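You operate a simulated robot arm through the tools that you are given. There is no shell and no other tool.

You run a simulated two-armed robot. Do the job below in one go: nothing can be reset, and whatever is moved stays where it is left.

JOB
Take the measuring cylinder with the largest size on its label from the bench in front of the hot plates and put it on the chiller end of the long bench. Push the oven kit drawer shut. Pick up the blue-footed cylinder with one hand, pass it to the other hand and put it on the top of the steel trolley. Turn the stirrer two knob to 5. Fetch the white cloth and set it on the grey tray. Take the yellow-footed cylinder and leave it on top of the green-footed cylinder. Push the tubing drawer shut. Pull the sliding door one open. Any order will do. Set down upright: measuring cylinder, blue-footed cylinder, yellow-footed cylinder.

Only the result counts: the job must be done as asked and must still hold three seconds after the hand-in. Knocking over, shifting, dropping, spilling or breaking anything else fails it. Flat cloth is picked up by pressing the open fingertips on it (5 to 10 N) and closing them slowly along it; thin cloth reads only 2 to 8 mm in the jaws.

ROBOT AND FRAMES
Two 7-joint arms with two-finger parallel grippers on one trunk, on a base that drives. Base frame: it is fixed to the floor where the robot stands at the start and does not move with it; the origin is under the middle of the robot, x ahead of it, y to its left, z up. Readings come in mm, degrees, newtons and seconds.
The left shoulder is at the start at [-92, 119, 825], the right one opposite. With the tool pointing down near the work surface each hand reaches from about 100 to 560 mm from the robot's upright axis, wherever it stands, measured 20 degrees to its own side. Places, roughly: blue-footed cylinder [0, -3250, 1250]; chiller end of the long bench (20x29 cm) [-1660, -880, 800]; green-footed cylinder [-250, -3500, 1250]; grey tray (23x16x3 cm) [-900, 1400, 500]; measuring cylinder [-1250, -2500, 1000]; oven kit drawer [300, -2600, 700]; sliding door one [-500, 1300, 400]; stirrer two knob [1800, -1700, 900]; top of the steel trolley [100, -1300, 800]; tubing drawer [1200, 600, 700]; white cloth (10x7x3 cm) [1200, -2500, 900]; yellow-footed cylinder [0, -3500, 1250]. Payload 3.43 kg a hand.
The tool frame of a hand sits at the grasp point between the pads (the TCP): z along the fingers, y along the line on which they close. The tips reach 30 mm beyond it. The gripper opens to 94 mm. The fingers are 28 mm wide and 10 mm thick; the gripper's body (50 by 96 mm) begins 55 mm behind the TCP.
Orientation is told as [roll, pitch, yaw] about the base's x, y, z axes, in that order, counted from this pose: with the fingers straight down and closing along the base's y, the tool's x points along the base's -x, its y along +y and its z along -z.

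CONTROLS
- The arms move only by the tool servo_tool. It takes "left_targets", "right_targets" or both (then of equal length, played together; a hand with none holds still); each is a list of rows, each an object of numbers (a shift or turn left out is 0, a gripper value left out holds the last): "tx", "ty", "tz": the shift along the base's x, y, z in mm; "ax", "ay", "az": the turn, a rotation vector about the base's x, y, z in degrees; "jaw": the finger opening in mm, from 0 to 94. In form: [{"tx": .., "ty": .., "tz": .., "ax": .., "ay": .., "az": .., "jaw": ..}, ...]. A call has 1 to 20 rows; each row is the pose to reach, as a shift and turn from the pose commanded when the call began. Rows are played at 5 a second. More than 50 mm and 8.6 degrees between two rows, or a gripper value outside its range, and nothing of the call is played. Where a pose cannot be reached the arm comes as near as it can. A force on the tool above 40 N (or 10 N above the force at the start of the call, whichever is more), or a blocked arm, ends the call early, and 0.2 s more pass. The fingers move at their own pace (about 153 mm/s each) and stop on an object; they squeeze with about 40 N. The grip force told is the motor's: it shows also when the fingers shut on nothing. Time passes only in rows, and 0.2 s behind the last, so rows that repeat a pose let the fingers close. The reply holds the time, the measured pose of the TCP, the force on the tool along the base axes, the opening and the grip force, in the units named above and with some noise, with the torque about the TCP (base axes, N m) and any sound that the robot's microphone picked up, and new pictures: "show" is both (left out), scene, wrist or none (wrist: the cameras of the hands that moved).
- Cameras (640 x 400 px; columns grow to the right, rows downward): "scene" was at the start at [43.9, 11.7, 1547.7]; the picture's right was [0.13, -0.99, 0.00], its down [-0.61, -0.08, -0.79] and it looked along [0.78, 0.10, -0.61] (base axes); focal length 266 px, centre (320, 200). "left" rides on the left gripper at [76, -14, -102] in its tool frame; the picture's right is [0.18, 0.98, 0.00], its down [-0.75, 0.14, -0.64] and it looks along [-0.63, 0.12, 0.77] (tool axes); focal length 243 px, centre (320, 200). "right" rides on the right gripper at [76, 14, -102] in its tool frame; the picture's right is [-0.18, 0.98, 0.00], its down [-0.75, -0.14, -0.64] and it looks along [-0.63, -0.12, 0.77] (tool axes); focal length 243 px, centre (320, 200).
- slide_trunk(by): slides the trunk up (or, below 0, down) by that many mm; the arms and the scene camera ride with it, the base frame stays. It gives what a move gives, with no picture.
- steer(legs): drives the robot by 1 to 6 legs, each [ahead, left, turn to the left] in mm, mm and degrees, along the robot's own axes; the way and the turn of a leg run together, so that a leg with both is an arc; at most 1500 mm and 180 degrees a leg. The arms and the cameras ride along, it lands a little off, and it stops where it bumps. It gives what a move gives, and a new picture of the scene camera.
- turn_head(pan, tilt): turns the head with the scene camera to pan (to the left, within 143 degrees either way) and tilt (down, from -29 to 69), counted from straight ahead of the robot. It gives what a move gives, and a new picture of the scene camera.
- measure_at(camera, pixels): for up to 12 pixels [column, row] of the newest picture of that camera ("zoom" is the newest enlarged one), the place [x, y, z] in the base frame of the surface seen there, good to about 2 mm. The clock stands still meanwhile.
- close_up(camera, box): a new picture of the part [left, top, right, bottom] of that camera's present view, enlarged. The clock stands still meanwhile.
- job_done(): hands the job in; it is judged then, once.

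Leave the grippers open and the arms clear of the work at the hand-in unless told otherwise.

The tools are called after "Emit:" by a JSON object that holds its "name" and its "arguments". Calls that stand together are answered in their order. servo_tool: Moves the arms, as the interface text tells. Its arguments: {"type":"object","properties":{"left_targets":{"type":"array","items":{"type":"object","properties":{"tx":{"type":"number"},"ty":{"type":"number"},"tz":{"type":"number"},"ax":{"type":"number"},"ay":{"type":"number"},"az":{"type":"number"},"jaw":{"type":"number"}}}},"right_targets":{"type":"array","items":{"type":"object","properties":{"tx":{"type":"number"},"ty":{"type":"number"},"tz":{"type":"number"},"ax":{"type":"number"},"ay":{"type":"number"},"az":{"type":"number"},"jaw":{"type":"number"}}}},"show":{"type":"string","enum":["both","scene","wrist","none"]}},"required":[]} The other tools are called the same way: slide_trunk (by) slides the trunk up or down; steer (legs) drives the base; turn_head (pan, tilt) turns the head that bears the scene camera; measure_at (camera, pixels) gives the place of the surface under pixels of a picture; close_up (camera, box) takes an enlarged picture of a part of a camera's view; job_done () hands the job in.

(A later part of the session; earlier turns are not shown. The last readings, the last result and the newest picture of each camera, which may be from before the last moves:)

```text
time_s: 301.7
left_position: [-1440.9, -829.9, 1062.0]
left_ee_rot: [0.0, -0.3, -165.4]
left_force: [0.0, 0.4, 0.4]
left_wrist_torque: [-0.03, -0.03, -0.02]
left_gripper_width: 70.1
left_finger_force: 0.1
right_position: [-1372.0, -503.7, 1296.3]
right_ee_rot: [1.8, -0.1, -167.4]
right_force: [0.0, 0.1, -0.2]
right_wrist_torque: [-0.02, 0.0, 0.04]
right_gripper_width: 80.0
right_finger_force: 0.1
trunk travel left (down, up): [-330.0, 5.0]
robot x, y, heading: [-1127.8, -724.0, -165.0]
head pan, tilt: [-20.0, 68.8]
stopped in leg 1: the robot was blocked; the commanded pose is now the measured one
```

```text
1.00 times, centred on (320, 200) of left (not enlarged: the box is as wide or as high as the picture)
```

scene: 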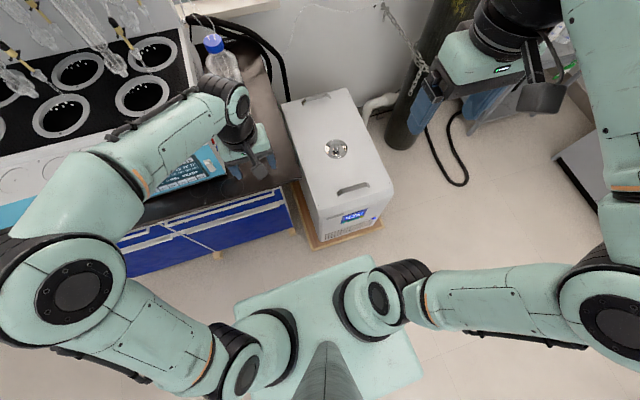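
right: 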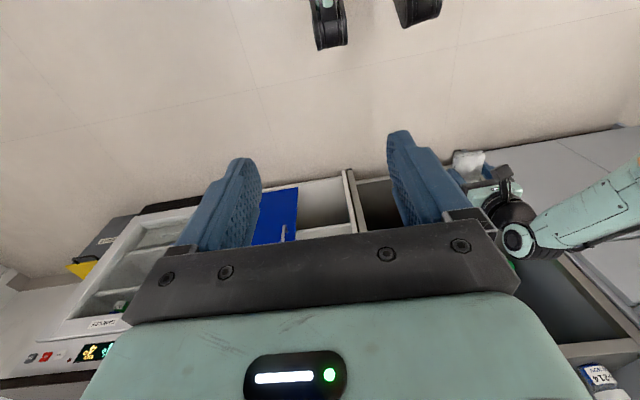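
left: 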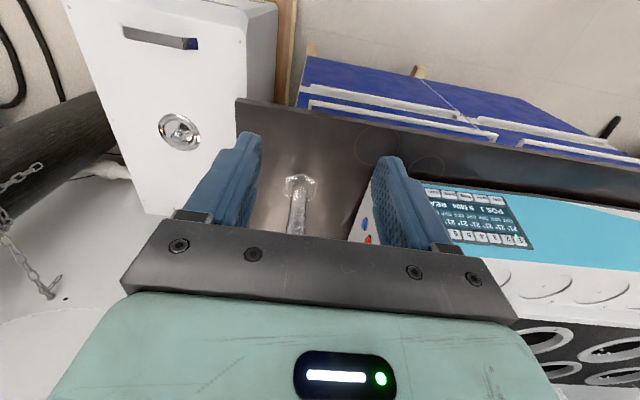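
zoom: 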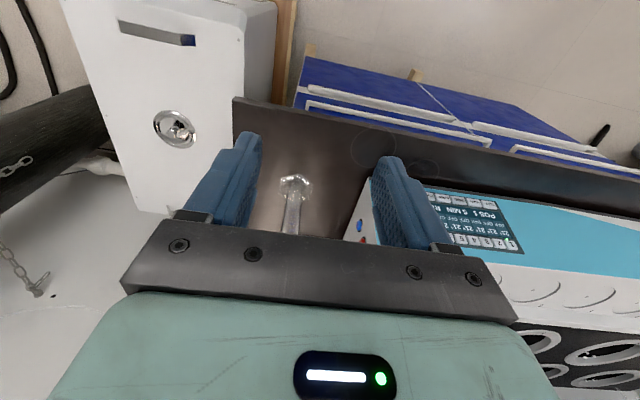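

I'll tilt the right hand backward 50° so its camera looks down at the base front.

Emit:
{"name": "servo_tool", "arguments": {"right_targets": [{"ax": 2, "ay": -7.5}, {"ax": 4, "ay": -15}, {"ax": 6, "ay": -22.5}, {"ax": 8, "ay": -30}, {"ax": 10, "ay": -37.5}, {"ax": 12, "ay": -45}, {"ax": 13, "ay": -50}]}}

```text
time_s: 303.3
left_position: [-1439.1, -830.1, 1062.6]
left_ee_rot: [0.0, -0.3, -165.4]
left_force: [0.2, -0.1, -0.9]
left_wrist_torque: [0.04, 0.03, 0.0]
left_gripper_width: 69.8
left_finger_force: 0.1
right_position: [-1322.9, -467.6, 1252.9]
right_ee_rot: [-1.0, 51.6, -168.8]
right_force: [0.2, -0.7, -0.2]
right_wrist_torque: [0.04, 0.0, 0.04]
right_gripper_width: 79.9
right_finger_force: 0.2
right hand out of reach, approached as far as the arm can: row 1, 2, 3, 4, 5, 6, 7
trunk travel left (down, up): [-330.0, 5.0]
robot x, y, heading: [-1118.9, -719.9, -165.0]
head pan, tilt: [-20.0, 68.8]
```

scene: 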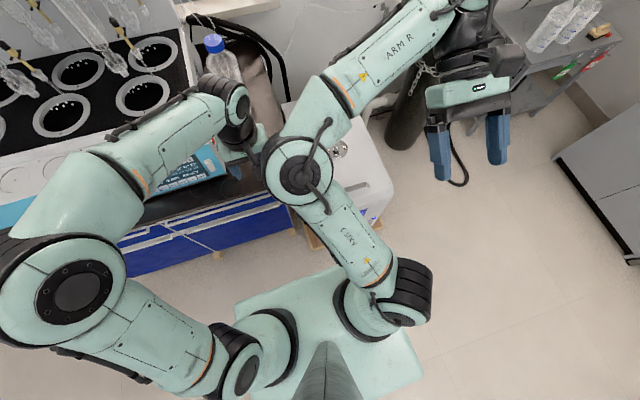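
right: 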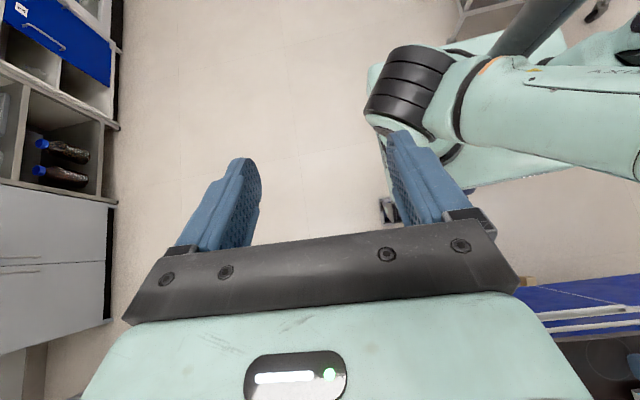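

The arm took an odd posture but touched nothing (forces ~0). I'll zoom on the base and wheel seen at (385,210).

Emit:
{"name": "close_up", "arguments": {"camera": "right", "box": [340, 130, 580, 300]}}

Emit:
{"name": "measure_at", "arguments": {"camera": "right", "pixels": [[385, 208], [470, 188], [530, 180], [560, 175], [525, 282], [600, 220], [500, 230]]}}

```text
2.35 times, centred on (460, 215) of right
```

zoom: 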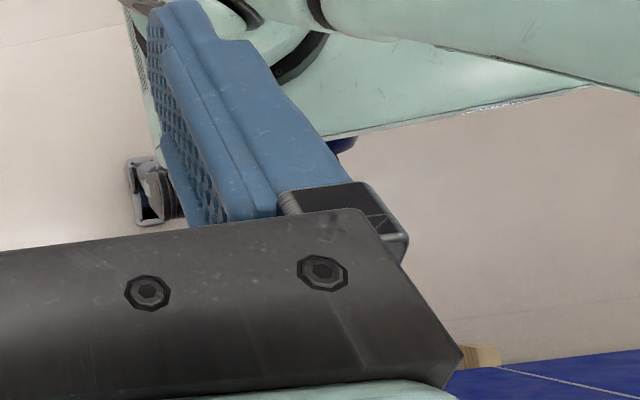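

```text
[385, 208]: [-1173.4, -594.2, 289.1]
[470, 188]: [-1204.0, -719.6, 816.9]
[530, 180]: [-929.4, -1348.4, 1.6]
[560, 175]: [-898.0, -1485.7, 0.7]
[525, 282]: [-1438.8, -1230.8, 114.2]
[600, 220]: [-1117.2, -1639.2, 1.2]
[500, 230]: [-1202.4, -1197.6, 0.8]
```

First I'll untangle safely. I'll check how close the right elbow is to the left hand.

Emit:
{"name": "close_up", "arguments": {"camera": "scene", "box": [200, 60, 420, 220]}}

Emit:
{"name": "measure_at", "arguments": {"camera": "scene", "pixels": [[300, 165], [268, 165], [280, 145], [245, 135], [262, 145], [340, 90], [420, 40], [330, 230], [440, 110], [410, 90]]}}

```text
2.50 times, centred on (310, 140) of scene
```

zoom: 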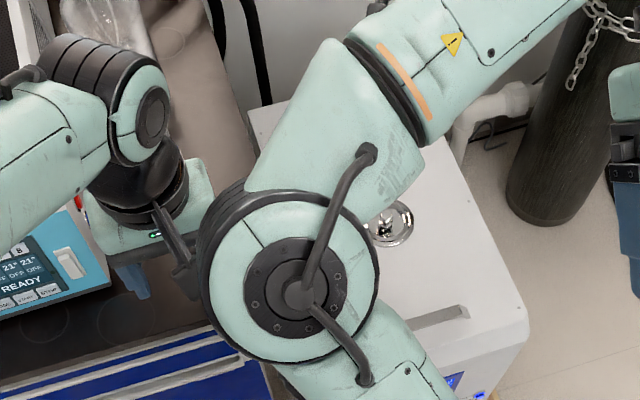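

```text
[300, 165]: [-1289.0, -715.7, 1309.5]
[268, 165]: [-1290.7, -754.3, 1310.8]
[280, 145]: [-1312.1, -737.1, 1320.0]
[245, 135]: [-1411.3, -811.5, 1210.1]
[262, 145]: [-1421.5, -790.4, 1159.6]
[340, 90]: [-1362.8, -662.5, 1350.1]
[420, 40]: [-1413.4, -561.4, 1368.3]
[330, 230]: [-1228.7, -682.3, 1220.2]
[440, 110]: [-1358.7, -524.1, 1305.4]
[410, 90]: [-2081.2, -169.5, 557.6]
```

The elbow is about 150 mm from the left hand. I'll move the left hand aside and back first, then bring the right hand back to tool-down.

Emit:
{"name": "servo_tool", "arguments": {"left_targets": [{"tx": 20, "ty": -12}, {"tx": 45, "ty": -30}, {"tx": 70, "ty": -55}, {"tx": 86, "ty": -91}], "show": "none"}}

Emit:
{"name": "servo_tool", "arguments": {"right_targets": [{"tx": -5, "ty": -5, "tz": 0, "ax": -1.5, "ay": 7.5}, {"tx": -10, "ty": -10, "tz": 0, "ax": -3, "ay": 15}, {"tx": -15, "ty": -15, "tz": 0, "ax": -4.5, "ay": 22.5}, {"tx": -20, "ty": -20, "tz": 0, "ax": -6, "ay": 30}]}}

```text
time_s: 304.3
left_position: [-1354.7, -921.3, 1060.9]
left_ee_rot: [0.0, -0.4, -165.3]
left_force: [0.1, 0.2, 1.0]
left_wrist_torque: [-0.01, 0.01, -0.01]
left_gripper_width: 70.2
left_finger_force: 0.1
right_position: [-1322.8, -467.6, 1253.8]
right_ee_rot: [-0.9, 51.5, -168.8]
right_force: [-0.3, -0.8, -1.4]
right_wrist_torque: [-0.01, 0.03, -0.01]
right_gripper_width: 79.9
right_finger_force: 0.0
trunk travel left (down, up): [-330.0, 5.0]
robot x, y, heading: [-1123.0, -724.0, -164.7]
head pan, tilt: [-20.0, 68.8]
```

```text
time_s: 305.3
left_position: [-1355.7, -919.7, 1062.0]
left_ee_rot: [0.0, -0.4, -165.4]
left_force: [-0.1, -0.4, 0.4]
left_wrist_torque: [0.0, 0.02, 0.01]
left_gripper_width: 69.9
left_finger_force: 0.0
right_position: [-1343.6, -486.3, 1252.4]
right_ee_rot: [-0.6, 20.8, -168.6]
right_force: [0.4, 0.6, 0.6]
right_wrist_torque: [0.0, 0.02, 0.0]
right_gripper_width: 80.1
right_finger_force: 0.1
right hand out of reach, approached as far as the arm can: row 1, 2, 3
trunk travel left (down, up): [-330.0, 5.0]
robot x, y, heading: [-1124.3, -723.0, -165.0]
head pan, tilt: [-20.0, 68.8]
```

scene: 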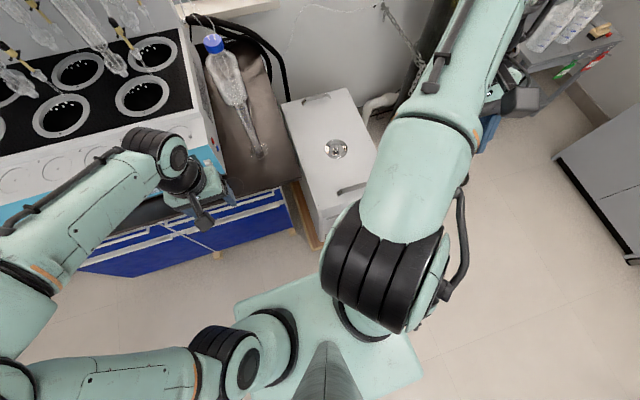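
right: 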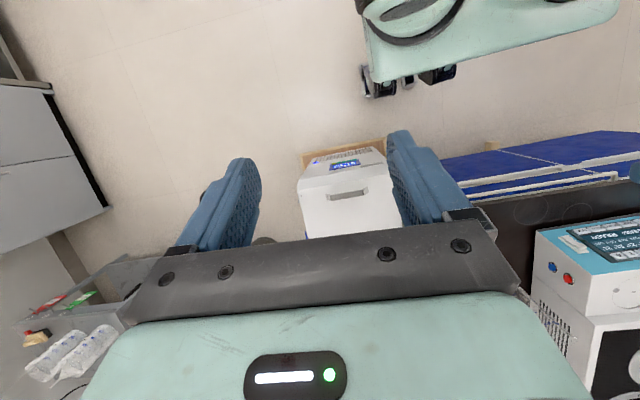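

This view is useful: the base's front legs at (385,80) and (440,75), the pallet at (345,155). Also the cylinder stands upright on the bench. I'll zoom and measure.

Emit:
{"name": "close_up", "arguments": {"camera": "right", "box": [300, 40, 500, 180]}}

Emit:
{"name": "measure_at", "arguments": {"camera": "zoom", "pixels": [[205, 140], [240, 115], [330, 130], [370, 110], [440, 110], [480, 95], [280, 310], [200, 160], [320, 140], [600, 295], [430, 135], [270, 320]]}}

```text
2.86 times, centred on (400, 110) of right
```

zoom: 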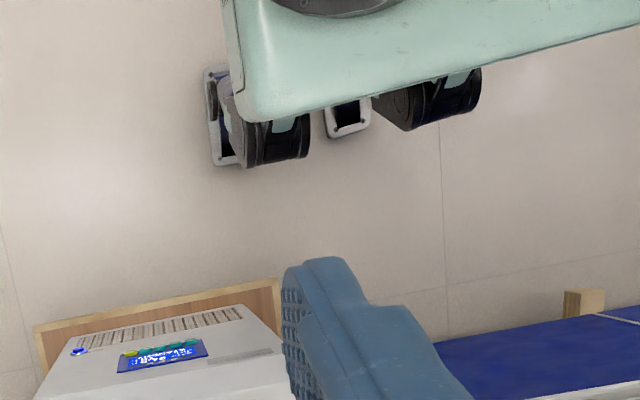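

```text
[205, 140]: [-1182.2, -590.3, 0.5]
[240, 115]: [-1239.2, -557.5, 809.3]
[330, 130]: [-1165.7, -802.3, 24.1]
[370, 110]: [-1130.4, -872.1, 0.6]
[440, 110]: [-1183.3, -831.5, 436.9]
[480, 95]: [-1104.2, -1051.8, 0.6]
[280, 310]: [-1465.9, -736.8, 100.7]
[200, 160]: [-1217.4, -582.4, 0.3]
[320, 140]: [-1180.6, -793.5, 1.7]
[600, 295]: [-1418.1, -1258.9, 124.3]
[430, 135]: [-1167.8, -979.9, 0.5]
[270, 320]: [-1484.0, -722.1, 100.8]
```

The base is well clear of the pallet, so something else was caught, probably an arm. Since both arms have moved, I'll finish levelling the right hand and try again.

Emit:
{"name": "servo_tool", "arguments": {"right_targets": [{"tx": 0, "ty": 0, "tz": -10, "ax": -1.5, "ay": 7}, {"tx": 0, "ty": 0, "tz": -20, "ax": -3, "ay": 14}, {"tx": 0, "ty": 0, "tz": -30, "ax": -4, "ay": 20.4}, {"tx": 0, "ty": 0, "tz": -50, "ax": -4, "ay": 20.4}]}}

```text
time_s: 306.3
left_position: [-1354.4, -919.9, 1061.9]
left_ee_rot: [0.1, -0.3, -165.4]
left_force: [-0.6, 0.8, 0.2]
left_wrist_torque: [-0.02, 0.03, -0.01]
left_gripper_width: 69.8
left_finger_force: 0.0
right_position: [-1342.2, -484.8, 1200.4]
right_ee_rot: [-0.7, 0.2, -168.7]
right_force: [-0.3, -0.4, 0.1]
right_wrist_torque: [0.01, -0.02, 0.01]
right_gripper_width: 79.9
right_finger_force: 0.2
trunk travel left (down, up): [-330.0, 5.0]
robot x, y, heading: [-1122.2, -724.1, -164.8]
head pan, tilt: [-20.0, 68.8]
```

scene: 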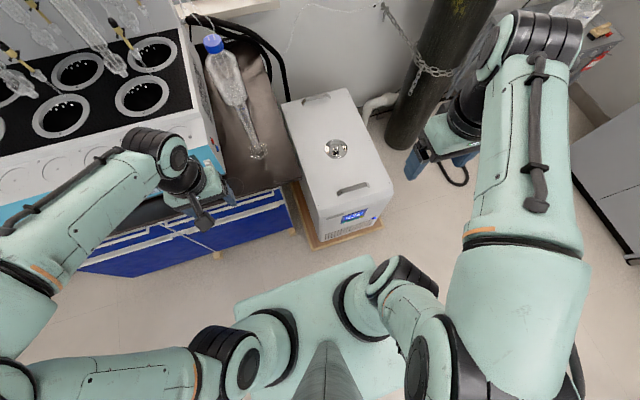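
right: 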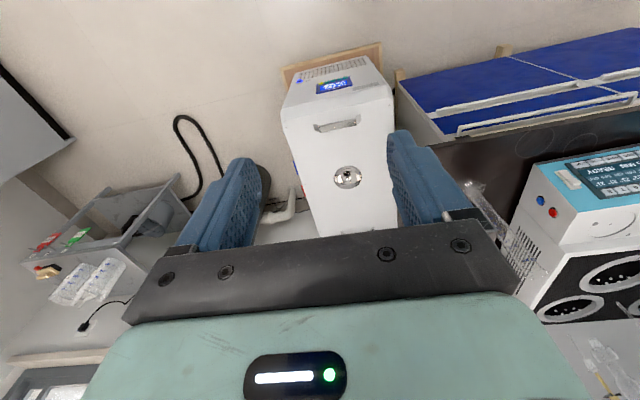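

The right arm is back in a normal posture. I'll try backing off again.

Emit:
{"name": "steer", "arguments": {"legs": [[-250, 0, 0]]}}

```text
time_s: 307.5
left_position: [-1353.6, -920.0, 1061.4]
left_ee_rot: [0.0, -0.4, -165.1]
left_force: [-0.8, -0.2, 0.9]
left_wrist_torque: [-0.02, 0.03, 0.01]
left_gripper_width: 70.0
left_finger_force: 0.1
right_position: [-1343.1, -484.4, 1200.2]
right_ee_rot: [-0.7, 0.2, -168.3]
right_force: [0.6, 0.2, 0.1]
right_wrist_torque: [0.0, -0.03, -0.02]
right_gripper_width: 79.9
right_finger_force: 0.0
trunk travel left (down, up): [-330.0, 5.0]
robot x, y, heading: [-1125.2, -719.7, -164.6]
head pan, tilt: [-20.0, 68.8]
stopped in leg 1: the robot was blocked; the commanded pose is now the measured one
```

scene: 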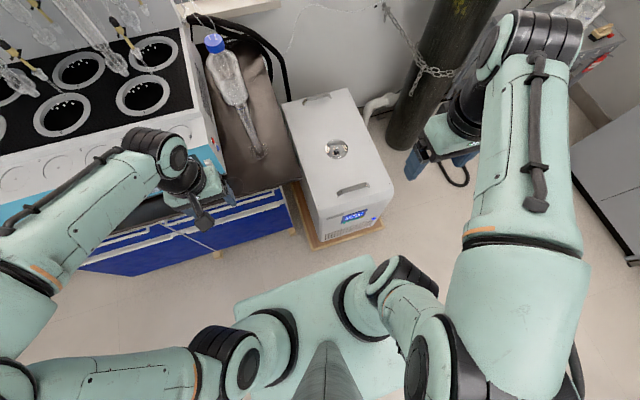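

Still blocked. I'll test a pure left turn of 12° and watch how the base moves.

Emit:
{"name": "steer", "arguments": {"legs": [[0, 0, 12]]}}

```text
time_s: 308.7
left_position: [-1332.2, -912.5, 1061.9]
left_ee_rot: [0.0, -0.2, -158.4]
left_force: [0.1, -0.6, -0.3]
left_wrist_torque: [0.0, 0.0, -0.02]
left_gripper_width: 70.0
left_finger_force: 0.1
right_position: [-1371.9, -479.8, 1200.6]
right_ee_rot: [-0.8, 0.2, -161.9]
right_force: [-0.5, 0.4, 0.4]
right_wrist_torque: [0.02, 0.02, 0.01]
right_gripper_width: 80.2
right_finger_force: 0.0
trunk travel left (down, up): [-330.0, 5.0]
robot x, y, heading: [-1125.8, -685.1, -157.9]
head pan, tilt: [-20.0, 68.8]
```

scene: 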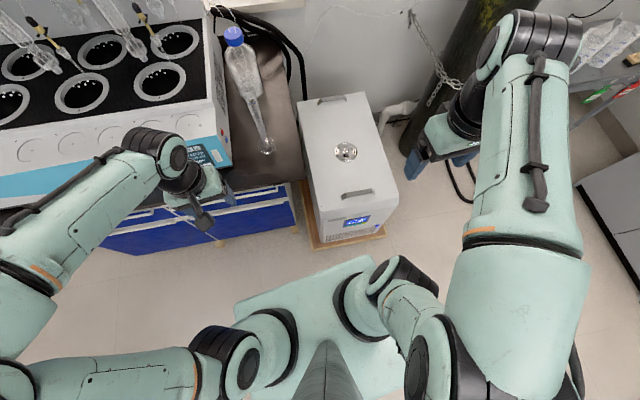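

It pivots exactly on the pallet corner again. I'll test the remaining directions in small amounts: first right.

Emit:
{"name": "steer", "arguments": {"legs": [[0, -60, 0]]}}

```text
time_s: 309.9
left_position: [-1330.2, -912.2, 1061.7]
left_ee_rot: [0.0, -0.4, -158.0]
left_force: [0.3, -0.2, -0.1]
left_wrist_torque: [0.0, 0.0, 0.0]
left_gripper_width: 69.9
left_finger_force: 0.1
right_position: [-1373.7, -479.3, 1201.0]
right_ee_rot: [-0.9, 0.1, -161.4]
right_force: [-0.6, 0.4, -0.7]
right_wrist_torque: [0.0, 0.02, 0.03]
right_gripper_width: 80.1
right_finger_force: 0.0
trunk travel left (down, up): [-330.0, 5.0]
robot x, y, heading: [-1124.0, -685.7, -157.5]
head pan, tilt: [-20.0, 68.8]
```

scene: 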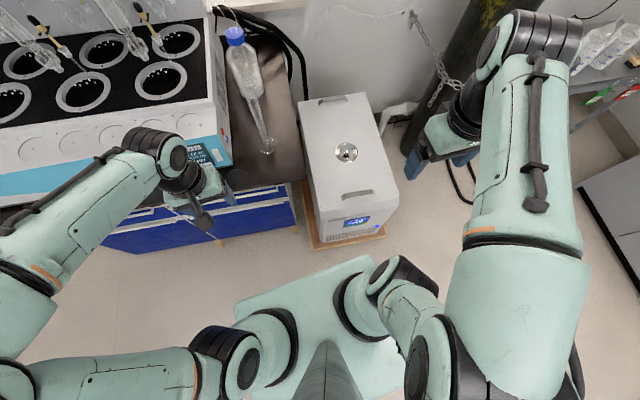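

No movement. I'll try a long reverse leg for more drive force. The path behind, toward [265,-120], is clear.

Emit:
{"name": "steer", "arguments": {"legs": [[-1500, 0, 0]]}}

```text
time_s: 311.5
left_position: [-1328.6, -910.4, 1061.4]
left_ee_rot: [0.0, -0.3, -157.5]
left_force: [0.1, 0.5, -0.7]
left_wrist_torque: [-0.01, -0.01, -0.01]
left_gripper_width: 70.1
left_finger_force: 0.0
right_position: [-1376.7, -478.9, 1200.4]
right_ee_rot: [-0.6, 0.2, -160.8]
right_force: [0.5, -0.8, 0.0]
right_wrist_torque: [-0.01, 0.01, 0.02]
right_gripper_width: 79.8
right_finger_force: 0.0
trunk travel left (down, up): [-330.0, 5.0]
robot x, y, heading: [-1127.0, -684.1, -157.0]
head pan, tilt: [-20.0, 68.8]
stopped in leg 1: the robot was blocked; the commanded pose is now the measured one
```

scene: 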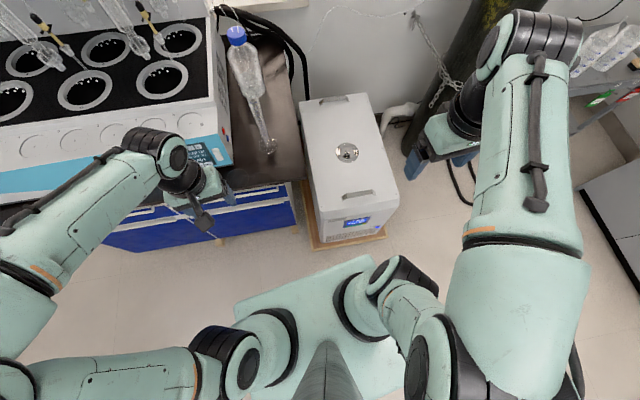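

Still pinned. I'll look closely at the pallet corner from the head camera for anything caught there.

Emit:
{"name": "turn_head", "arguments": {"pan": -10, "tilt": 69}}

Emit:
{"name": "close_up", "arguments": {"camera": "scene", "box": [230, 180, 350, 290]}}

Emit:
{"name": "measure_at", "arguments": {"camera": "zoom", "pixels": [[300, 240], [250, 240], [350, 230], [280, 280], [200, 200], [150, 330], [400, 240], [330, 300]]}}

```text
time_s: 312.2
left_position: [-1328.5, -910.6, 1061.3]
left_ee_rot: [0.1, -0.4, -157.5]
left_force: [0.2, 0.4, 0.3]
left_wrist_torque: [0.02, 0.04, -0.02]
left_gripper_width: 70.2
left_finger_force: 0.1
right_position: [-1376.5, -479.0, 1200.2]
right_ee_rot: [-0.7, 0.1, -160.8]
right_force: [0.2, 0.2, 0.2]
right_wrist_torque: [-0.02, -0.02, -0.02]
right_gripper_width: 80.0
right_finger_force: 0.1
trunk travel left (down, up): [-330.0, 5.0]
robot x, y, heading: [-1126.0, -685.4, -156.8]
head pan, tilt: [-10.0, 68.8]
```

scene: 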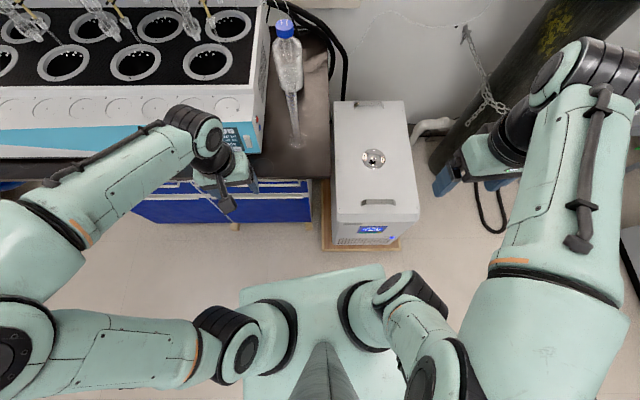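

```text
3.64 times, centred on (290, 235) of scene
```

zoom: 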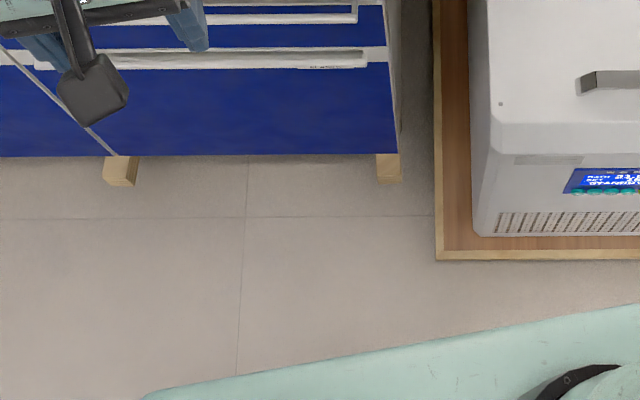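

```text
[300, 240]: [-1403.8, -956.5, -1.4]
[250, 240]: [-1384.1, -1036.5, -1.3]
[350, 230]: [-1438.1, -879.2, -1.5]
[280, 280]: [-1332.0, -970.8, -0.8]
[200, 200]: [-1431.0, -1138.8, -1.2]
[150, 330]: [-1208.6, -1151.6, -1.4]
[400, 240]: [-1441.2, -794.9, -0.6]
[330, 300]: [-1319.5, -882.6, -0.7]
```

I'll try a chain of short reverse legs, so the pull is sustained without a single large lag.

Emit:
{"name": "steer", "arguments": {"legs": [[-40, 0, 0], [-40, 0, 0], [-40, 0, 0], [-40, 0, 0], [-40, 0, 0], [-40, 0, 0]]}}

```text
time_s: 313.7
left_position: [-1328.1, -909.7, 1062.1]
left_ee_rot: [0.0, -0.5, -157.0]
left_force: [0.2, 0.9, 0.6]
left_wrist_torque: [0.01, 0.02, 0.03]
left_gripper_width: 70.0
left_finger_force: 0.0
right_position: [-1378.5, -477.4, 1200.8]
right_ee_rot: [-0.8, 0.2, -160.2]
right_force: [-0.9, 0.1, 0.1]
right_wrist_torque: [0.0, 0.02, 0.01]
right_gripper_width: 79.8
right_finger_force: 0.0
trunk travel left (down, up): [-330.0, 5.0]
robot x, y, heading: [-1124.9, -678.7, -156.3]
head pan, tilt: [-10.0, 68.8]
stopped in leg 2: the robot was blocked; the commanded pose is now the measured one
```

scene: 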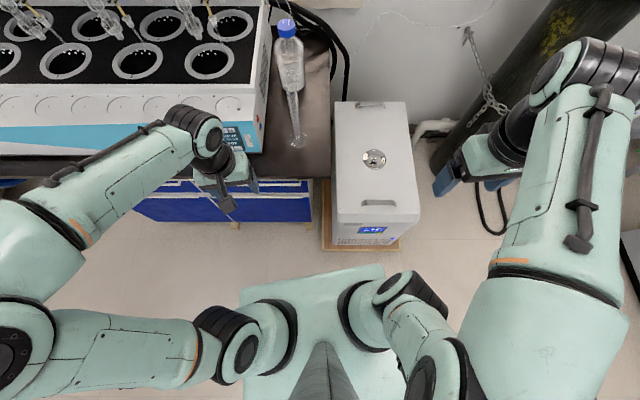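

I'll try pulling exactly radially away from the corner.

Emit:
{"name": "steer", "arguments": {"legs": [[-290, 78, 0]]}}

```text
time_s: 314.9
left_position: [-1328.3, -910.7, 1061.4]
left_ee_rot: [0.0, -0.4, -157.5]
left_force: [-0.1, 1.2, 0.7]
left_wrist_torque: [-0.01, -0.01, 0.0]
left_gripper_width: 69.7
left_finger_force: 0.0
right_position: [-1376.5, -478.8, 1201.3]
right_ee_rot: [-0.6, 0.2, -160.7]
right_force: [-0.4, -0.1, 0.1]
right_wrist_torque: [0.0, -0.03, 0.04]
right_gripper_width: 80.1
right_finger_force: 0.0
trunk travel left (down, up): [-330.0, 5.0]
robot x, y, heading: [-1130.8, -678.2, -157.1]
head pan, tilt: [-10.0, 68.8]
stopped in leg 1: the robot was blocked; the commanded pose is now the measured one
```

scene: 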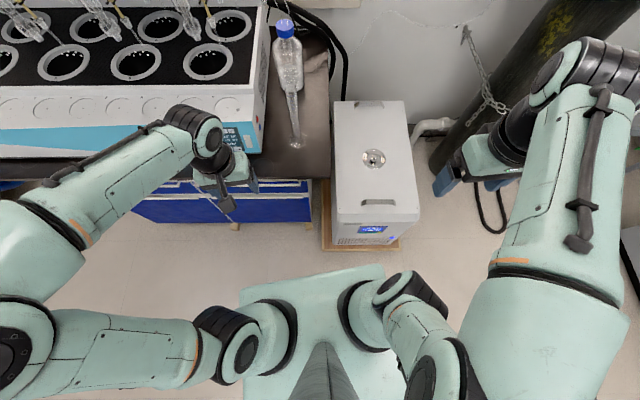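

I'll probe a tiny forward move of 15 mm to learn what kind of contact this is.

Emit:
{"name": "steer", "arguments": {"legs": [[15, 15, 0]]}}

Emit:
{"name": "steer", "arguments": {"legs": [[0, 0, -15]]}}

```text
time_s: 315.7
left_position: [-1330.3, -911.3, 1062.0]
left_ee_rot: [-0.1, -0.4, -158.0]
left_force: [0.8, -0.6, -0.8]
left_wrist_torque: [0.0, -0.02, 0.01]
left_gripper_width: 70.1
left_finger_force: 0.1
right_position: [-1374.1, -479.2, 1200.7]
right_ee_rot: [-0.7, 0.2, -161.3]
right_force: [0.3, -0.8, 0.2]
right_wrist_torque: [-0.01, 0.0, -0.03]
right_gripper_width: 79.8
right_finger_force: 0.0
trunk travel left (down, up): [-330.0, 5.0]
robot x, y, heading: [-1127.3, -684.5, -157.6]
head pan, tilt: [-10.0, 68.8]
```

scene: 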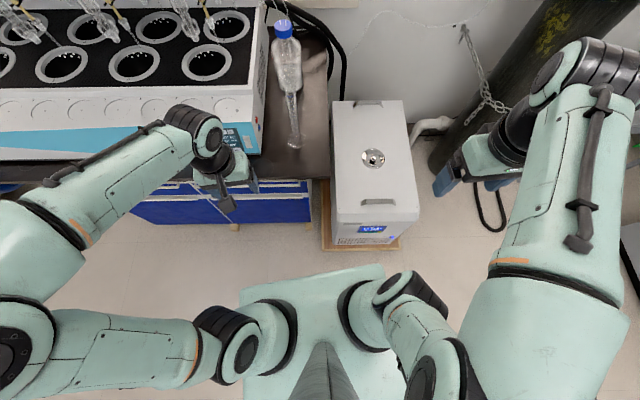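

```text
time_s: 317.0
left_position: [-1354.0, -918.8, 1062.0]
left_ee_rot: [0.0, -0.4, -165.1]
left_force: [0.8, -0.2, 1.0]
left_wrist_torque: [-0.03, 0.01, 0.04]
left_gripper_width: 70.2
left_finger_force: 0.0
right_position: [-1344.5, -485.3, 1201.3]
right_ee_rot: [-0.7, 0.2, -168.5]
right_force: [1.2, -0.3, -1.1]
right_wrist_torque: [0.0, -0.01, 0.0]
right_gripper_width: 80.2
right_finger_force: 0.0
trunk travel left (down, up): [-330.0, 5.0]
robot x, y, heading: [-1125.9, -715.6, -164.5]
head pan, tilt: [-10.0, 68.8]
```

scene: 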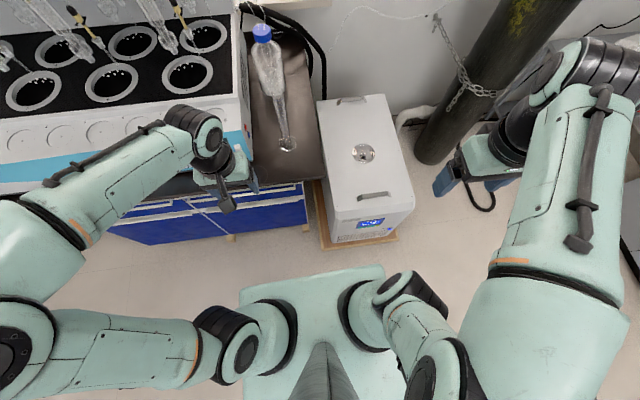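

Rotation works but translation is stuck fast, like a friction pin at that corner. I'll push the robot off with an arm: the left hand closed, against the fixed bench edge straight ahead, raising the force gradually. First I'll position the left hand in front of the bench edge.

Emit:
{"name": "servo_tool", "arguments": {"left_targets": [{"tx": -22, "ty": 20, "jaw": 0}, {"tx": -45, "ty": 42}, {"tx": -68, "ty": 64}, {"tx": -91, "ty": 85}, {"tx": -91, "ty": 85, "tz": -45}, {"tx": -91, "ty": 85, "tz": -90}, {"tx": -91, "ty": 85, "tz": -135}, {"tx": -91, "ty": 85, "tz": -180}, {"tx": -91, "ty": 85, "tz": -225}, {"tx": -91, "ty": 85, "tz": -262}]}}

```text
time_s: 319.2
left_position: [-1444.6, -833.5, 799.1]
left_ee_rot: [0.1, -0.6, -165.1]
left_force: [-0.7, 0.2, 0.1]
left_wrist_torque: [-0.02, -0.01, -0.04]
left_gripper_width: 0.0
left_finger_force: 33.4
right_position: [-1343.9, -484.2, 1201.6]
right_ee_rot: [-0.7, 0.3, -168.4]
right_force: [-0.5, -0.4, -0.7]
right_wrist_torque: [0.02, -0.02, -0.02]
right_gripper_width: 80.2
right_finger_force: 0.0
trunk travel left (down, up): [-330.0, 5.0]
robot x, y, heading: [-1120.3, -720.2, -164.3]
head pan, tilt: [-10.0, 68.8]
```

scene: 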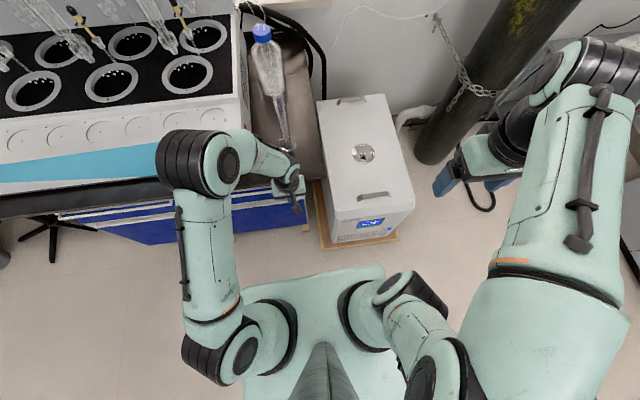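
left: 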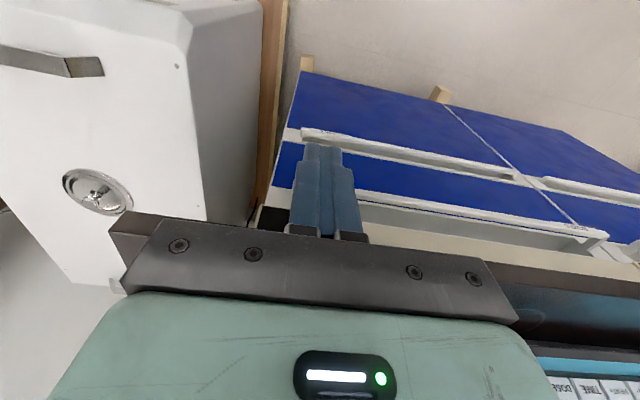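

Emit:
{"name": "servo_tool", "arguments": {"left_targets": [{"tx": -19, "ty": -5}, {"tx": -38, "ty": -9}, {"tx": -44, "ty": -10.5}, {"tx": -49, "ty": -12}, {"tx": -53, "ty": -13}, {"tx": -56, "ty": -13.5}, {"tx": -58, "ty": -14}], "show": "wrist"}}

```text
time_s: 320.4
left_position: [-1487.9, -845.2, 797.6]
left_ee_rot: [0.4, 1.0, -165.5]
left_force: [21.1, 2.5, 8.9]
left_wrist_torque: [0.13, 0.21, -0.22]
left_gripper_width: 0.1
left_finger_force: 33.2
right_position: [-1342.7, -484.1, 1201.3]
right_ee_rot: [-0.7, 0.1, -168.4]
right_force: [-0.2, 0.9, 1.1]
right_wrist_torque: [0.04, 0.01, -0.02]
right_gripper_width: 80.1
right_finger_force: 0.1
trunk travel left (down, up): [-330.0, 5.0]
robot x, y, heading: [-1124.0, -717.8, -164.4]
head pan, tilt: [-10.0, 68.8]
stopped in row 6 (left hand): the force on the tool passed its limit at 43 N (the readings are from after the stop); the commanded pose is now the measured one
```

left: 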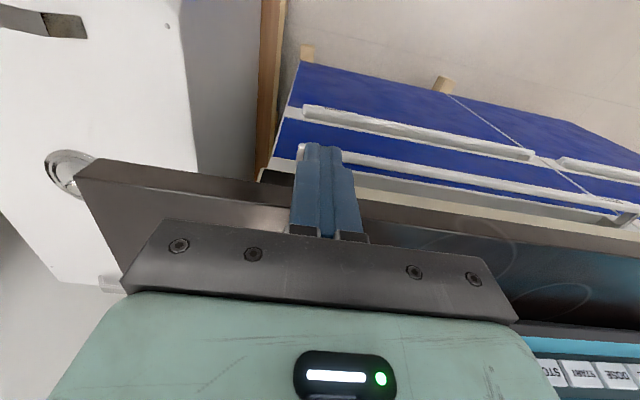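

Contact with the bench edge, 21 N remaining. I'll raise the push in small steps.

Emit:
{"name": "servo_tool", "arguments": {"left_targets": [{"tx": -0.7}, {"tx": -1.4}, {"tx": -1.8}, {"tx": -1.8}], "show": "none"}}

```text
time_s: 321.4
left_position: [-1488.6, -845.6, 797.4]
left_ee_rot: [0.4, 0.9, -165.5]
left_force: [29.2, 9.6, 4.9]
left_wrist_torque: [0.02, 0.12, -0.4]
left_gripper_width: 0.1
left_finger_force: 33.3
right_position: [-1339.3, -484.2, 1200.7]
right_ee_rot: [-0.7, 0.0, -168.4]
right_force: [0.2, 0.1, -0.3]
right_wrist_torque: [0.01, -0.01, -0.02]
right_gripper_width: 79.9
right_finger_force: 0.1
trunk travel left (down, up): [-330.0, 5.0]
robot x, y, heading: [-1121.0, -717.5, -164.4]
head pan, tilt: [-10.0, 68.8]
```

About 31 N held. I'll reverse the base now with this preload helping.

Emit:
{"name": "steer", "arguments": {"legs": [[-200, 0, 0]]}}

```text
time_s: 322.6
left_position: [-1489.1, -844.9, 796.5]
left_ee_rot: [0.5, 1.2, -165.4]
left_force: [7.2, 2.7, 3.2]
left_wrist_torque: [0.03, 0.08, -0.07]
left_gripper_width: 0.0
left_finger_force: 33.0
right_position: [-1343.4, -484.1, 1201.9]
right_ee_rot: [-0.8, 0.1, -168.3]
right_force: [-0.1, 0.2, -0.3]
right_wrist_torque: [-0.01, 0.0, 0.03]
right_gripper_width: 79.8
right_finger_force: 0.1
trunk travel left (down, up): [-330.0, 5.0]
robot x, y, heading: [-1120.0, -720.8, -164.2]
head pan, tilt: [-10.0, 68.8]
stopped in leg 1: the robot was blocked; the commanded pose is now the measured one
```

scene: 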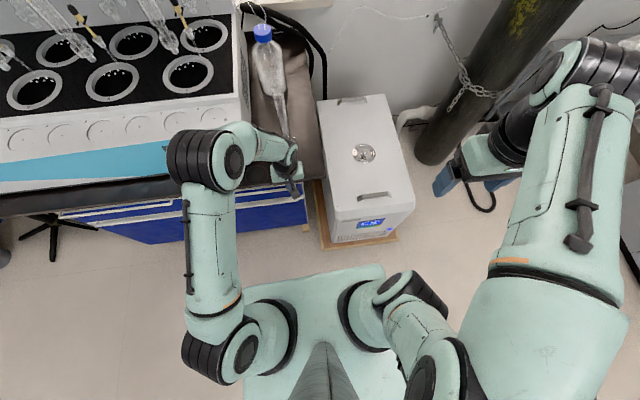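

Still blocked. I'll preload the hand to about 35 N again and use a right turn (which levers the hand against the bench with a short arm about the corner), followed straight away by reverse.

Emit:
{"name": "servo_tool", "arguments": {"left_targets": [{"tx": -1.5, "ty": -0.4}, {"tx": -3, "ty": -0.7}, {"tx": -4, "ty": -1}, {"tx": -4.3, "ty": -1}], "show": "none"}}

Emit:
{"name": "steer", "arguments": {"legs": [[0, 0, -10], [-250, 0, 0]]}}

```text
time_s: 323.6
left_position: [-1488.3, -845.1, 795.4]
left_ee_rot: [0.6, 1.6, -165.4]
left_force: [29.2, 6.9, 8.2]
left_wrist_torque: [0.03, 0.23, -0.38]
left_gripper_width: 0.0
left_finger_force: 33.1
right_position: [-1340.9, -483.4, 1201.1]
right_ee_rot: [-0.7, 0.0, -168.2]
right_force: [0.4, -0.6, 0.4]
right_wrist_torque: [-0.01, 0.02, 0.0]
right_gripper_width: 79.9
right_finger_force: 0.2
trunk travel left (down, up): [-330.0, 5.0]
robot x, y, heading: [-1122.5, -720.0, -164.4]
head pan, tilt: [-10.0, 68.8]
```

```text
time_s: 324.5
left_position: [-1489.2, -845.8, 793.2]
left_ee_rot: [1.2, 2.6, -166.7]
left_force: [11.0, -0.7, 5.7]
left_wrist_torque: [-0.04, 0.17, 0.12]
left_gripper_width: 0.0
left_finger_force: 32.9
right_position: [-1337.8, -486.6, 1201.3]
right_ee_rot: [-0.6, 0.2, -169.6]
right_force: [-0.1, 0.5, -0.4]
right_wrist_torque: [0.01, 0.01, 0.03]
right_gripper_width: 79.9
right_finger_force: 0.0
trunk travel left (down, up): [-330.0, 5.0]
robot x, y, heading: [-1120.8, -726.7, -165.6]
head pan, tilt: [-10.0, 68.8]
stopped in leg 1: the force on the tool passed its limit at 43 N (the readings are from after the stop); the commanded pose is now the measured one
```

scene: 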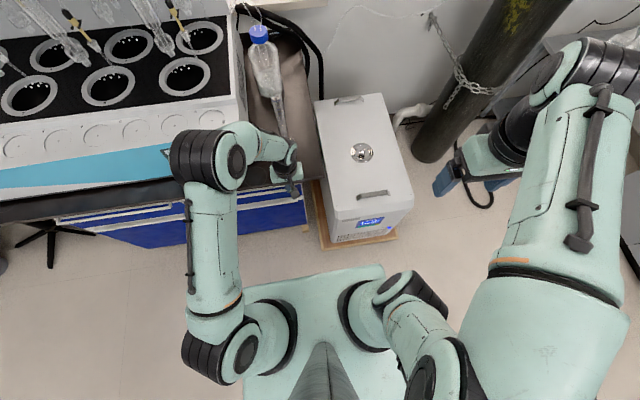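

The arm push shifts the base slightly, so the front contact may not be what blocks reversing. I'll look at the floor right behind and beside the robot.

Emit:
{"name": "turn_head", "arguments": {"pan": 143, "tilt": 69}}

Emit:
{"name": "turn_head", "arguments": {"pan": -143, "tilt": 69}}

Emit:
{"name": "turn_head", "arguments": {"pan": 80, "tilt": 60}}

Emit:
{"name": "turn_head", "arguments": {"pan": -80, "tilt": 60}}

```text
time_s: 326.9
left_position: [-1487.8, -845.4, 794.4]
left_ee_rot: [1.1, 2.3, -166.5]
left_force: [16.2, 3.3, -4.8]
left_wrist_torque: [0.02, 0.06, 0.14]
left_gripper_width: 0.0
left_finger_force: 33.0
right_position: [-1337.7, -485.5, 1199.7]
right_ee_rot: [-0.7, 0.2, -169.6]
right_force: [0.8, -0.3, 0.2]
right_wrist_torque: [0.01, -0.01, 0.01]
right_gripper_width: 79.9
right_finger_force: 0.0
trunk travel left (down, up): [-330.0, 5.0]
robot x, y, heading: [-1124.7, -722.9, -165.7]
head pan, tilt: [143.0, 68.8]
```

scene: 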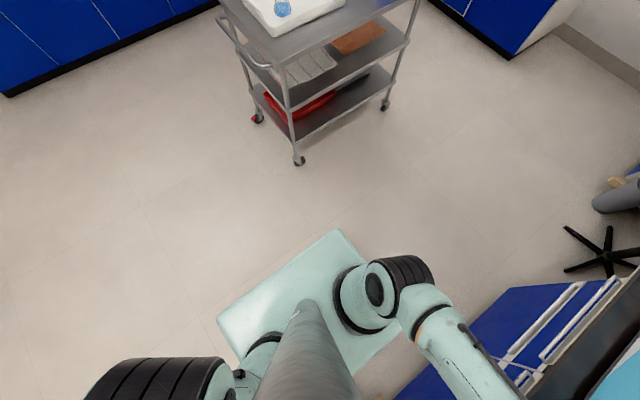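

```text
time_s: 330.8
left_position: [-1488.4, -845.9, 794.2]
left_ee_rot: [1.0, 2.3, -166.6]
left_force: [19.0, 4.4, -0.2]
left_wrist_torque: [0.0, 0.1, 0.13]
left_gripper_width: 0.0
left_finger_force: 33.4
right_position: [-1336.2, -486.0, 1202.0]
right_ee_rot: [-0.7, 0.1, -169.6]
right_force: [-0.4, -0.4, 0.1]
right_wrist_torque: [-0.01, 0.01, -0.01]
right_gripper_width: 80.2
right_finger_force: 0.0
trunk travel left (down, up): [-330.0, 5.0]
robot x, y, heading: [-1124.2, -726.2, -165.6]
head pan, tilt: [-143.0, 68.8]
```

scene: 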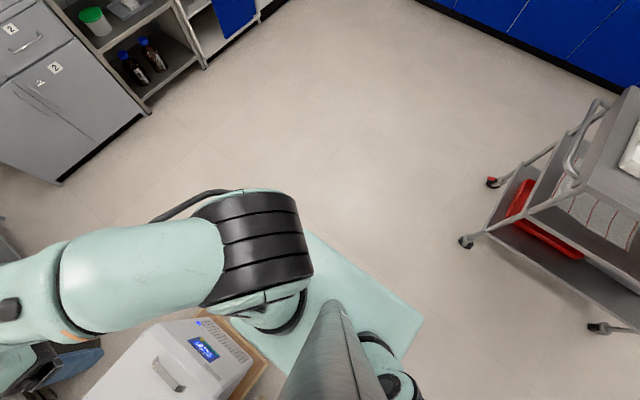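

```text
time_s: 334.0
left_position: [-1488.7, -844.4, 793.9]
left_ee_rot: [1.1, 2.3, -166.6]
left_force: [18.6, 3.6, 1.3]
left_wrist_torque: [-0.05, 0.11, 0.15]
left_gripper_width: 0.0
left_finger_force: 33.2
right_position: [-1336.0, -486.1, 1201.3]
right_ee_rot: [-0.6, 0.0, -169.5]
right_force: [-0.9, 1.0, 0.2]
right_wrist_torque: [0.0, 0.02, 0.01]
right_gripper_width: 79.9
right_finger_force: 0.1
trunk travel left (down, up): [-330.0, 5.0]
robot x, y, heading: [-1123.7, -725.4, -165.9]
head pan, tilt: [80.0, 60.0]
```

scene: 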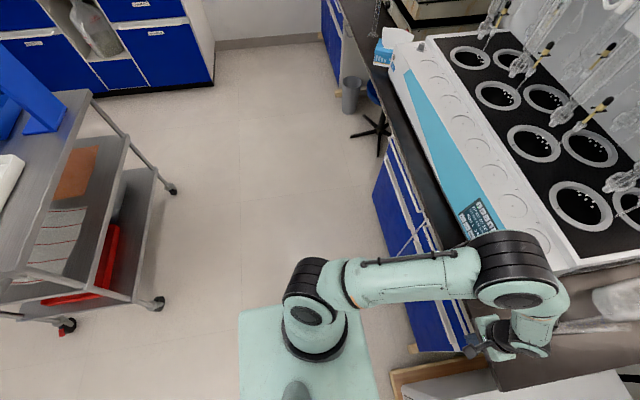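

```text
time_s: 336.5
left_position: [-1489.1, -844.1, 794.6]
left_ee_rot: [1.1, 2.3, -166.6]
left_force: [18.1, 4.5, 0.4]
left_wrist_torque: [-0.04, 0.12, 0.1]
left_gripper_width: 0.0
left_finger_force: 33.2
right_position: [-1335.8, -486.8, 1199.8]
right_ee_rot: [-0.6, 0.1, -169.6]
right_force: [0.5, 0.3, 0.0]
right_wrist_torque: [0.0, 0.01, -0.01]
right_gripper_width: 80.0
right_finger_force: 0.1
trunk travel left (down, up): [-330.0, 5.0]
robot x, y, heading: [-1124.0, -728.7, -165.8]
head pan, tilt: [-80.0, 60.0]
```

scene: 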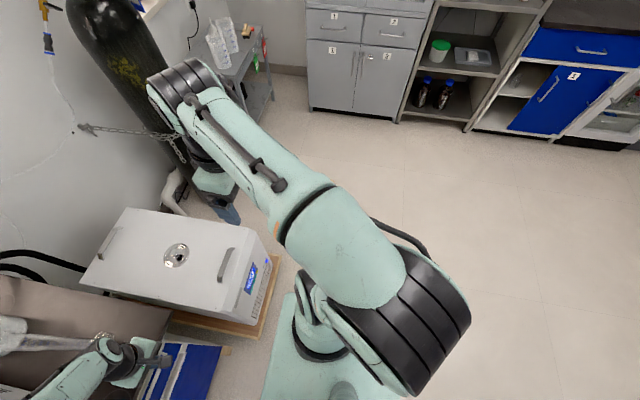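

The readings show the base creeping backward slowly (right hand x −1337.7 → −1335.8) while the left hand pushes with 18 N. Sustained pushing works, so I'll push a bit harder and hold.

Emit:
{"name": "servo_tool", "arguments": {"left_targets": [{"tx": -0.7}, {"tx": -1.4}, {"tx": -2.1}, {"tx": -2.8}, {"tx": -2.8}, {"tx": -2.8}, {"tx": -3.1}, {"tx": -3.1}, {"tx": -3.4}, {"tx": -3.4}, {"tx": -3.7}, {"tx": -3.7}, {"tx": -4}, {"tx": -4}, {"tx": -4.3}, {"tx": -4.3}, {"tx": -4.6}, {"tx": -4.6}, {"tx": -4.9}, {"tx": -4.9}], "show": "none"}}

```text
time_s: 340.7
left_position: [-1488.5, -845.7, 794.0]
left_ee_rot: [1.3, 2.6, -166.6]
left_force: [31.6, 8.0, 5.3]
left_wrist_torque: [-0.09, 0.26, 0.18]
left_gripper_width: 0.1
left_finger_force: 33.4
right_position: [-1334.5, -485.0, 1202.0]
right_ee_rot: [-0.6, 0.0, -169.6]
right_force: [0.5, -0.6, -0.5]
right_wrist_torque: [-0.01, 0.0, -0.01]
right_gripper_width: 80.0
right_finger_force: 0.1
trunk travel left (down, up): [-330.0, 5.0]
robot x, y, heading: [-1121.7, -726.4, -165.9]
head pan, tilt: [-80.0, 60.0]
```

Emit:
{"name": "servo_tool", "arguments": {"left_targets": [{"tx": -0.4}, {"tx": -0.8}, {"tx": -1.0}, {"tx": -1.0}, {"tx": -1.2}, {"tx": -1.2}, {"tx": -1.4}, {"tx": -1.4}, {"tx": -1.6}, {"tx": -1.6}, {"tx": -1.8}, {"tx": -1.8}, {"tx": -2.0}, {"tx": -2.0}, {"tx": -2.2}, {"tx": -2.2}, {"tx": -2.4}, {"tx": -2.4}, {"tx": -2.6}, {"tx": -2.6}], "show": "none"}}

```text
time_s: 344.5
left_position: [-1487.8, -845.1, 791.9]
left_ee_rot: [1.6, 3.8, -166.7]
left_force: [20.0, 3.1, 11.4]
left_wrist_torque: [-0.17, 0.28, 0.17]
left_gripper_width: 0.0
left_finger_force: 32.7
right_position: [-1337.9, -486.2, 1201.1]
right_ee_rot: [-0.7, 0.2, -169.6]
right_force: [-0.6, 0.2, 0.2]
right_wrist_torque: [0.04, -0.01, 0.02]
right_gripper_width: 80.2
right_finger_force: 0.0
trunk travel left (down, up): [-330.0, 5.0]
robot x, y, heading: [-1125.0, -724.6, -165.8]
head pan, tilt: [-80.0, 60.0]
stopped in row 19 (left hand): the force on the tool passed its limit at 43 N (the readings are from after the stop); the commanded pose is now the measured one
```

Pushing only shifts the base elastically, so I'll take the hand off the bench. I'll bring both arms back to a compact pose near the body to rule out anything touching, then try again.

Emit:
{"name": "servo_tool", "arguments": {"left_targets": [{"tx": 25, "ty": 6}, {"tx": 50, "ty": 12}, {"tx": 55, "ty": 5, "tz": 40}, {"tx": 60, "ty": -5, "tz": 85}, {"tx": 65, "ty": -15, "tz": 130}, {"tx": 75, "ty": -25, "tz": 175}, {"tx": 90, "ty": -35, "tz": 220}, {"tx": 110, "ty": -45, "tz": 260}], "right_targets": [{"tx": 2, "ty": -8, "tz": -10}, {"tx": 4, "ty": -16, "tz": -20}, {"tx": 6, "ty": -24, "tz": -30}, {"tx": 8, "ty": -32, "tz": -40}, {"tx": 10, "ty": -40, "tz": -50}, {"tx": 12, "ty": -48, "tz": -60}, {"tx": 14, "ty": -56, "tz": -70}, {"tx": 16, "ty": -64, "tz": -80}], "show": "none"}}

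Emit:
{"name": "turn_head", "arguments": {"pan": 0, "tilt": 60}}

Emit:
{"name": "steer", "arguments": {"legs": [[-100, 0, 0]]}}

```text
time_s: 346.3
left_position: [-1381.0, -890.7, 1051.5]
left_ee_rot: [1.4, 3.2, -166.7]
left_force: [-0.1, -0.2, -0.6]
left_wrist_torque: [0.01, 0.05, -0.01]
left_gripper_width: 0.0
left_finger_force: 32.9
right_position: [-1321.4, -552.3, 1121.7]
right_ee_rot: [-0.6, 0.3, -169.6]
right_force: [0.6, 0.1, -0.2]
right_wrist_torque: [0.02, -0.02, 0.01]
right_gripper_width: 80.2
right_finger_force: 0.0
trunk travel left (down, up): [-330.0, 5.0]
robot x, y, heading: [-1123.4, -721.9, -165.8]
head pan, tilt: [-80.0, 60.0]
```

```text
time_s: 347.9
left_position: [-1382.1, -889.4, 1050.2]
left_ee_rot: [1.4, 3.2, -166.6]
left_force: [-0.5, 0.3, 0.0]
left_wrist_torque: [0.03, 0.01, 0.0]
left_gripper_width: 0.3
left_finger_force: 32.9
right_position: [-1322.6, -550.8, 1121.2]
right_ee_rot: [-0.7, 0.2, -169.7]
right_force: [0.6, -0.3, -0.4]
right_wrist_torque: [-0.02, 0.0, 0.0]
right_gripper_width: 80.1
right_finger_force: 0.1
trunk travel left (down, up): [-330.0, 5.0]
robot x, y, heading: [-1119.7, -722.9, -166.1]
head pan, tilt: [0.0, 60.0]
```

scene: 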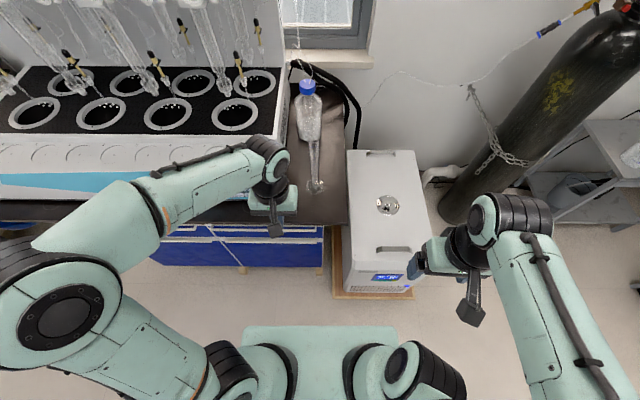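

```text
time_s: 349.0
left_position: [-1380.9, -890.6, 1051.3]
left_ee_rot: [1.4, 3.2, -166.5]
left_force: [0.3, -0.4, 0.9]
left_wrist_torque: [-0.02, 0.01, -0.02]
left_gripper_width: 0.2
left_finger_force: 33.0
right_position: [-1322.3, -551.1, 1121.7]
right_ee_rot: [-0.7, 0.2, -169.6]
right_force: [-0.5, 0.0, -0.4]
right_wrist_torque: [0.01, 0.0, 0.0]
right_gripper_width: 80.0
right_finger_force: 0.0
trunk travel left (down, up): [-330.0, 5.0]
robot x, y, heading: [-1124.7, -720.4, -165.8]
head pan, tilt: [0.0, 60.0]
stopped in leg 1: the robot was blocked; the commanded pose is now the measured one
```

scene: 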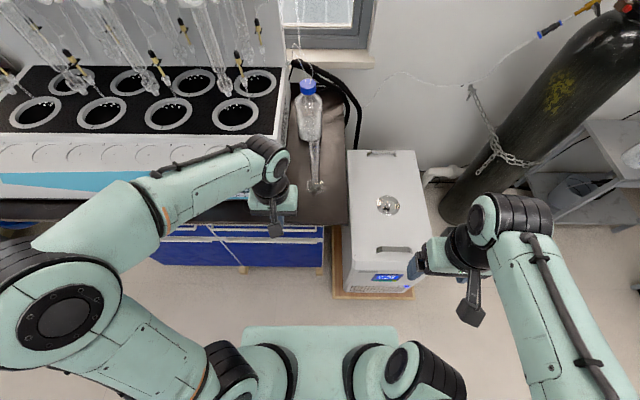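

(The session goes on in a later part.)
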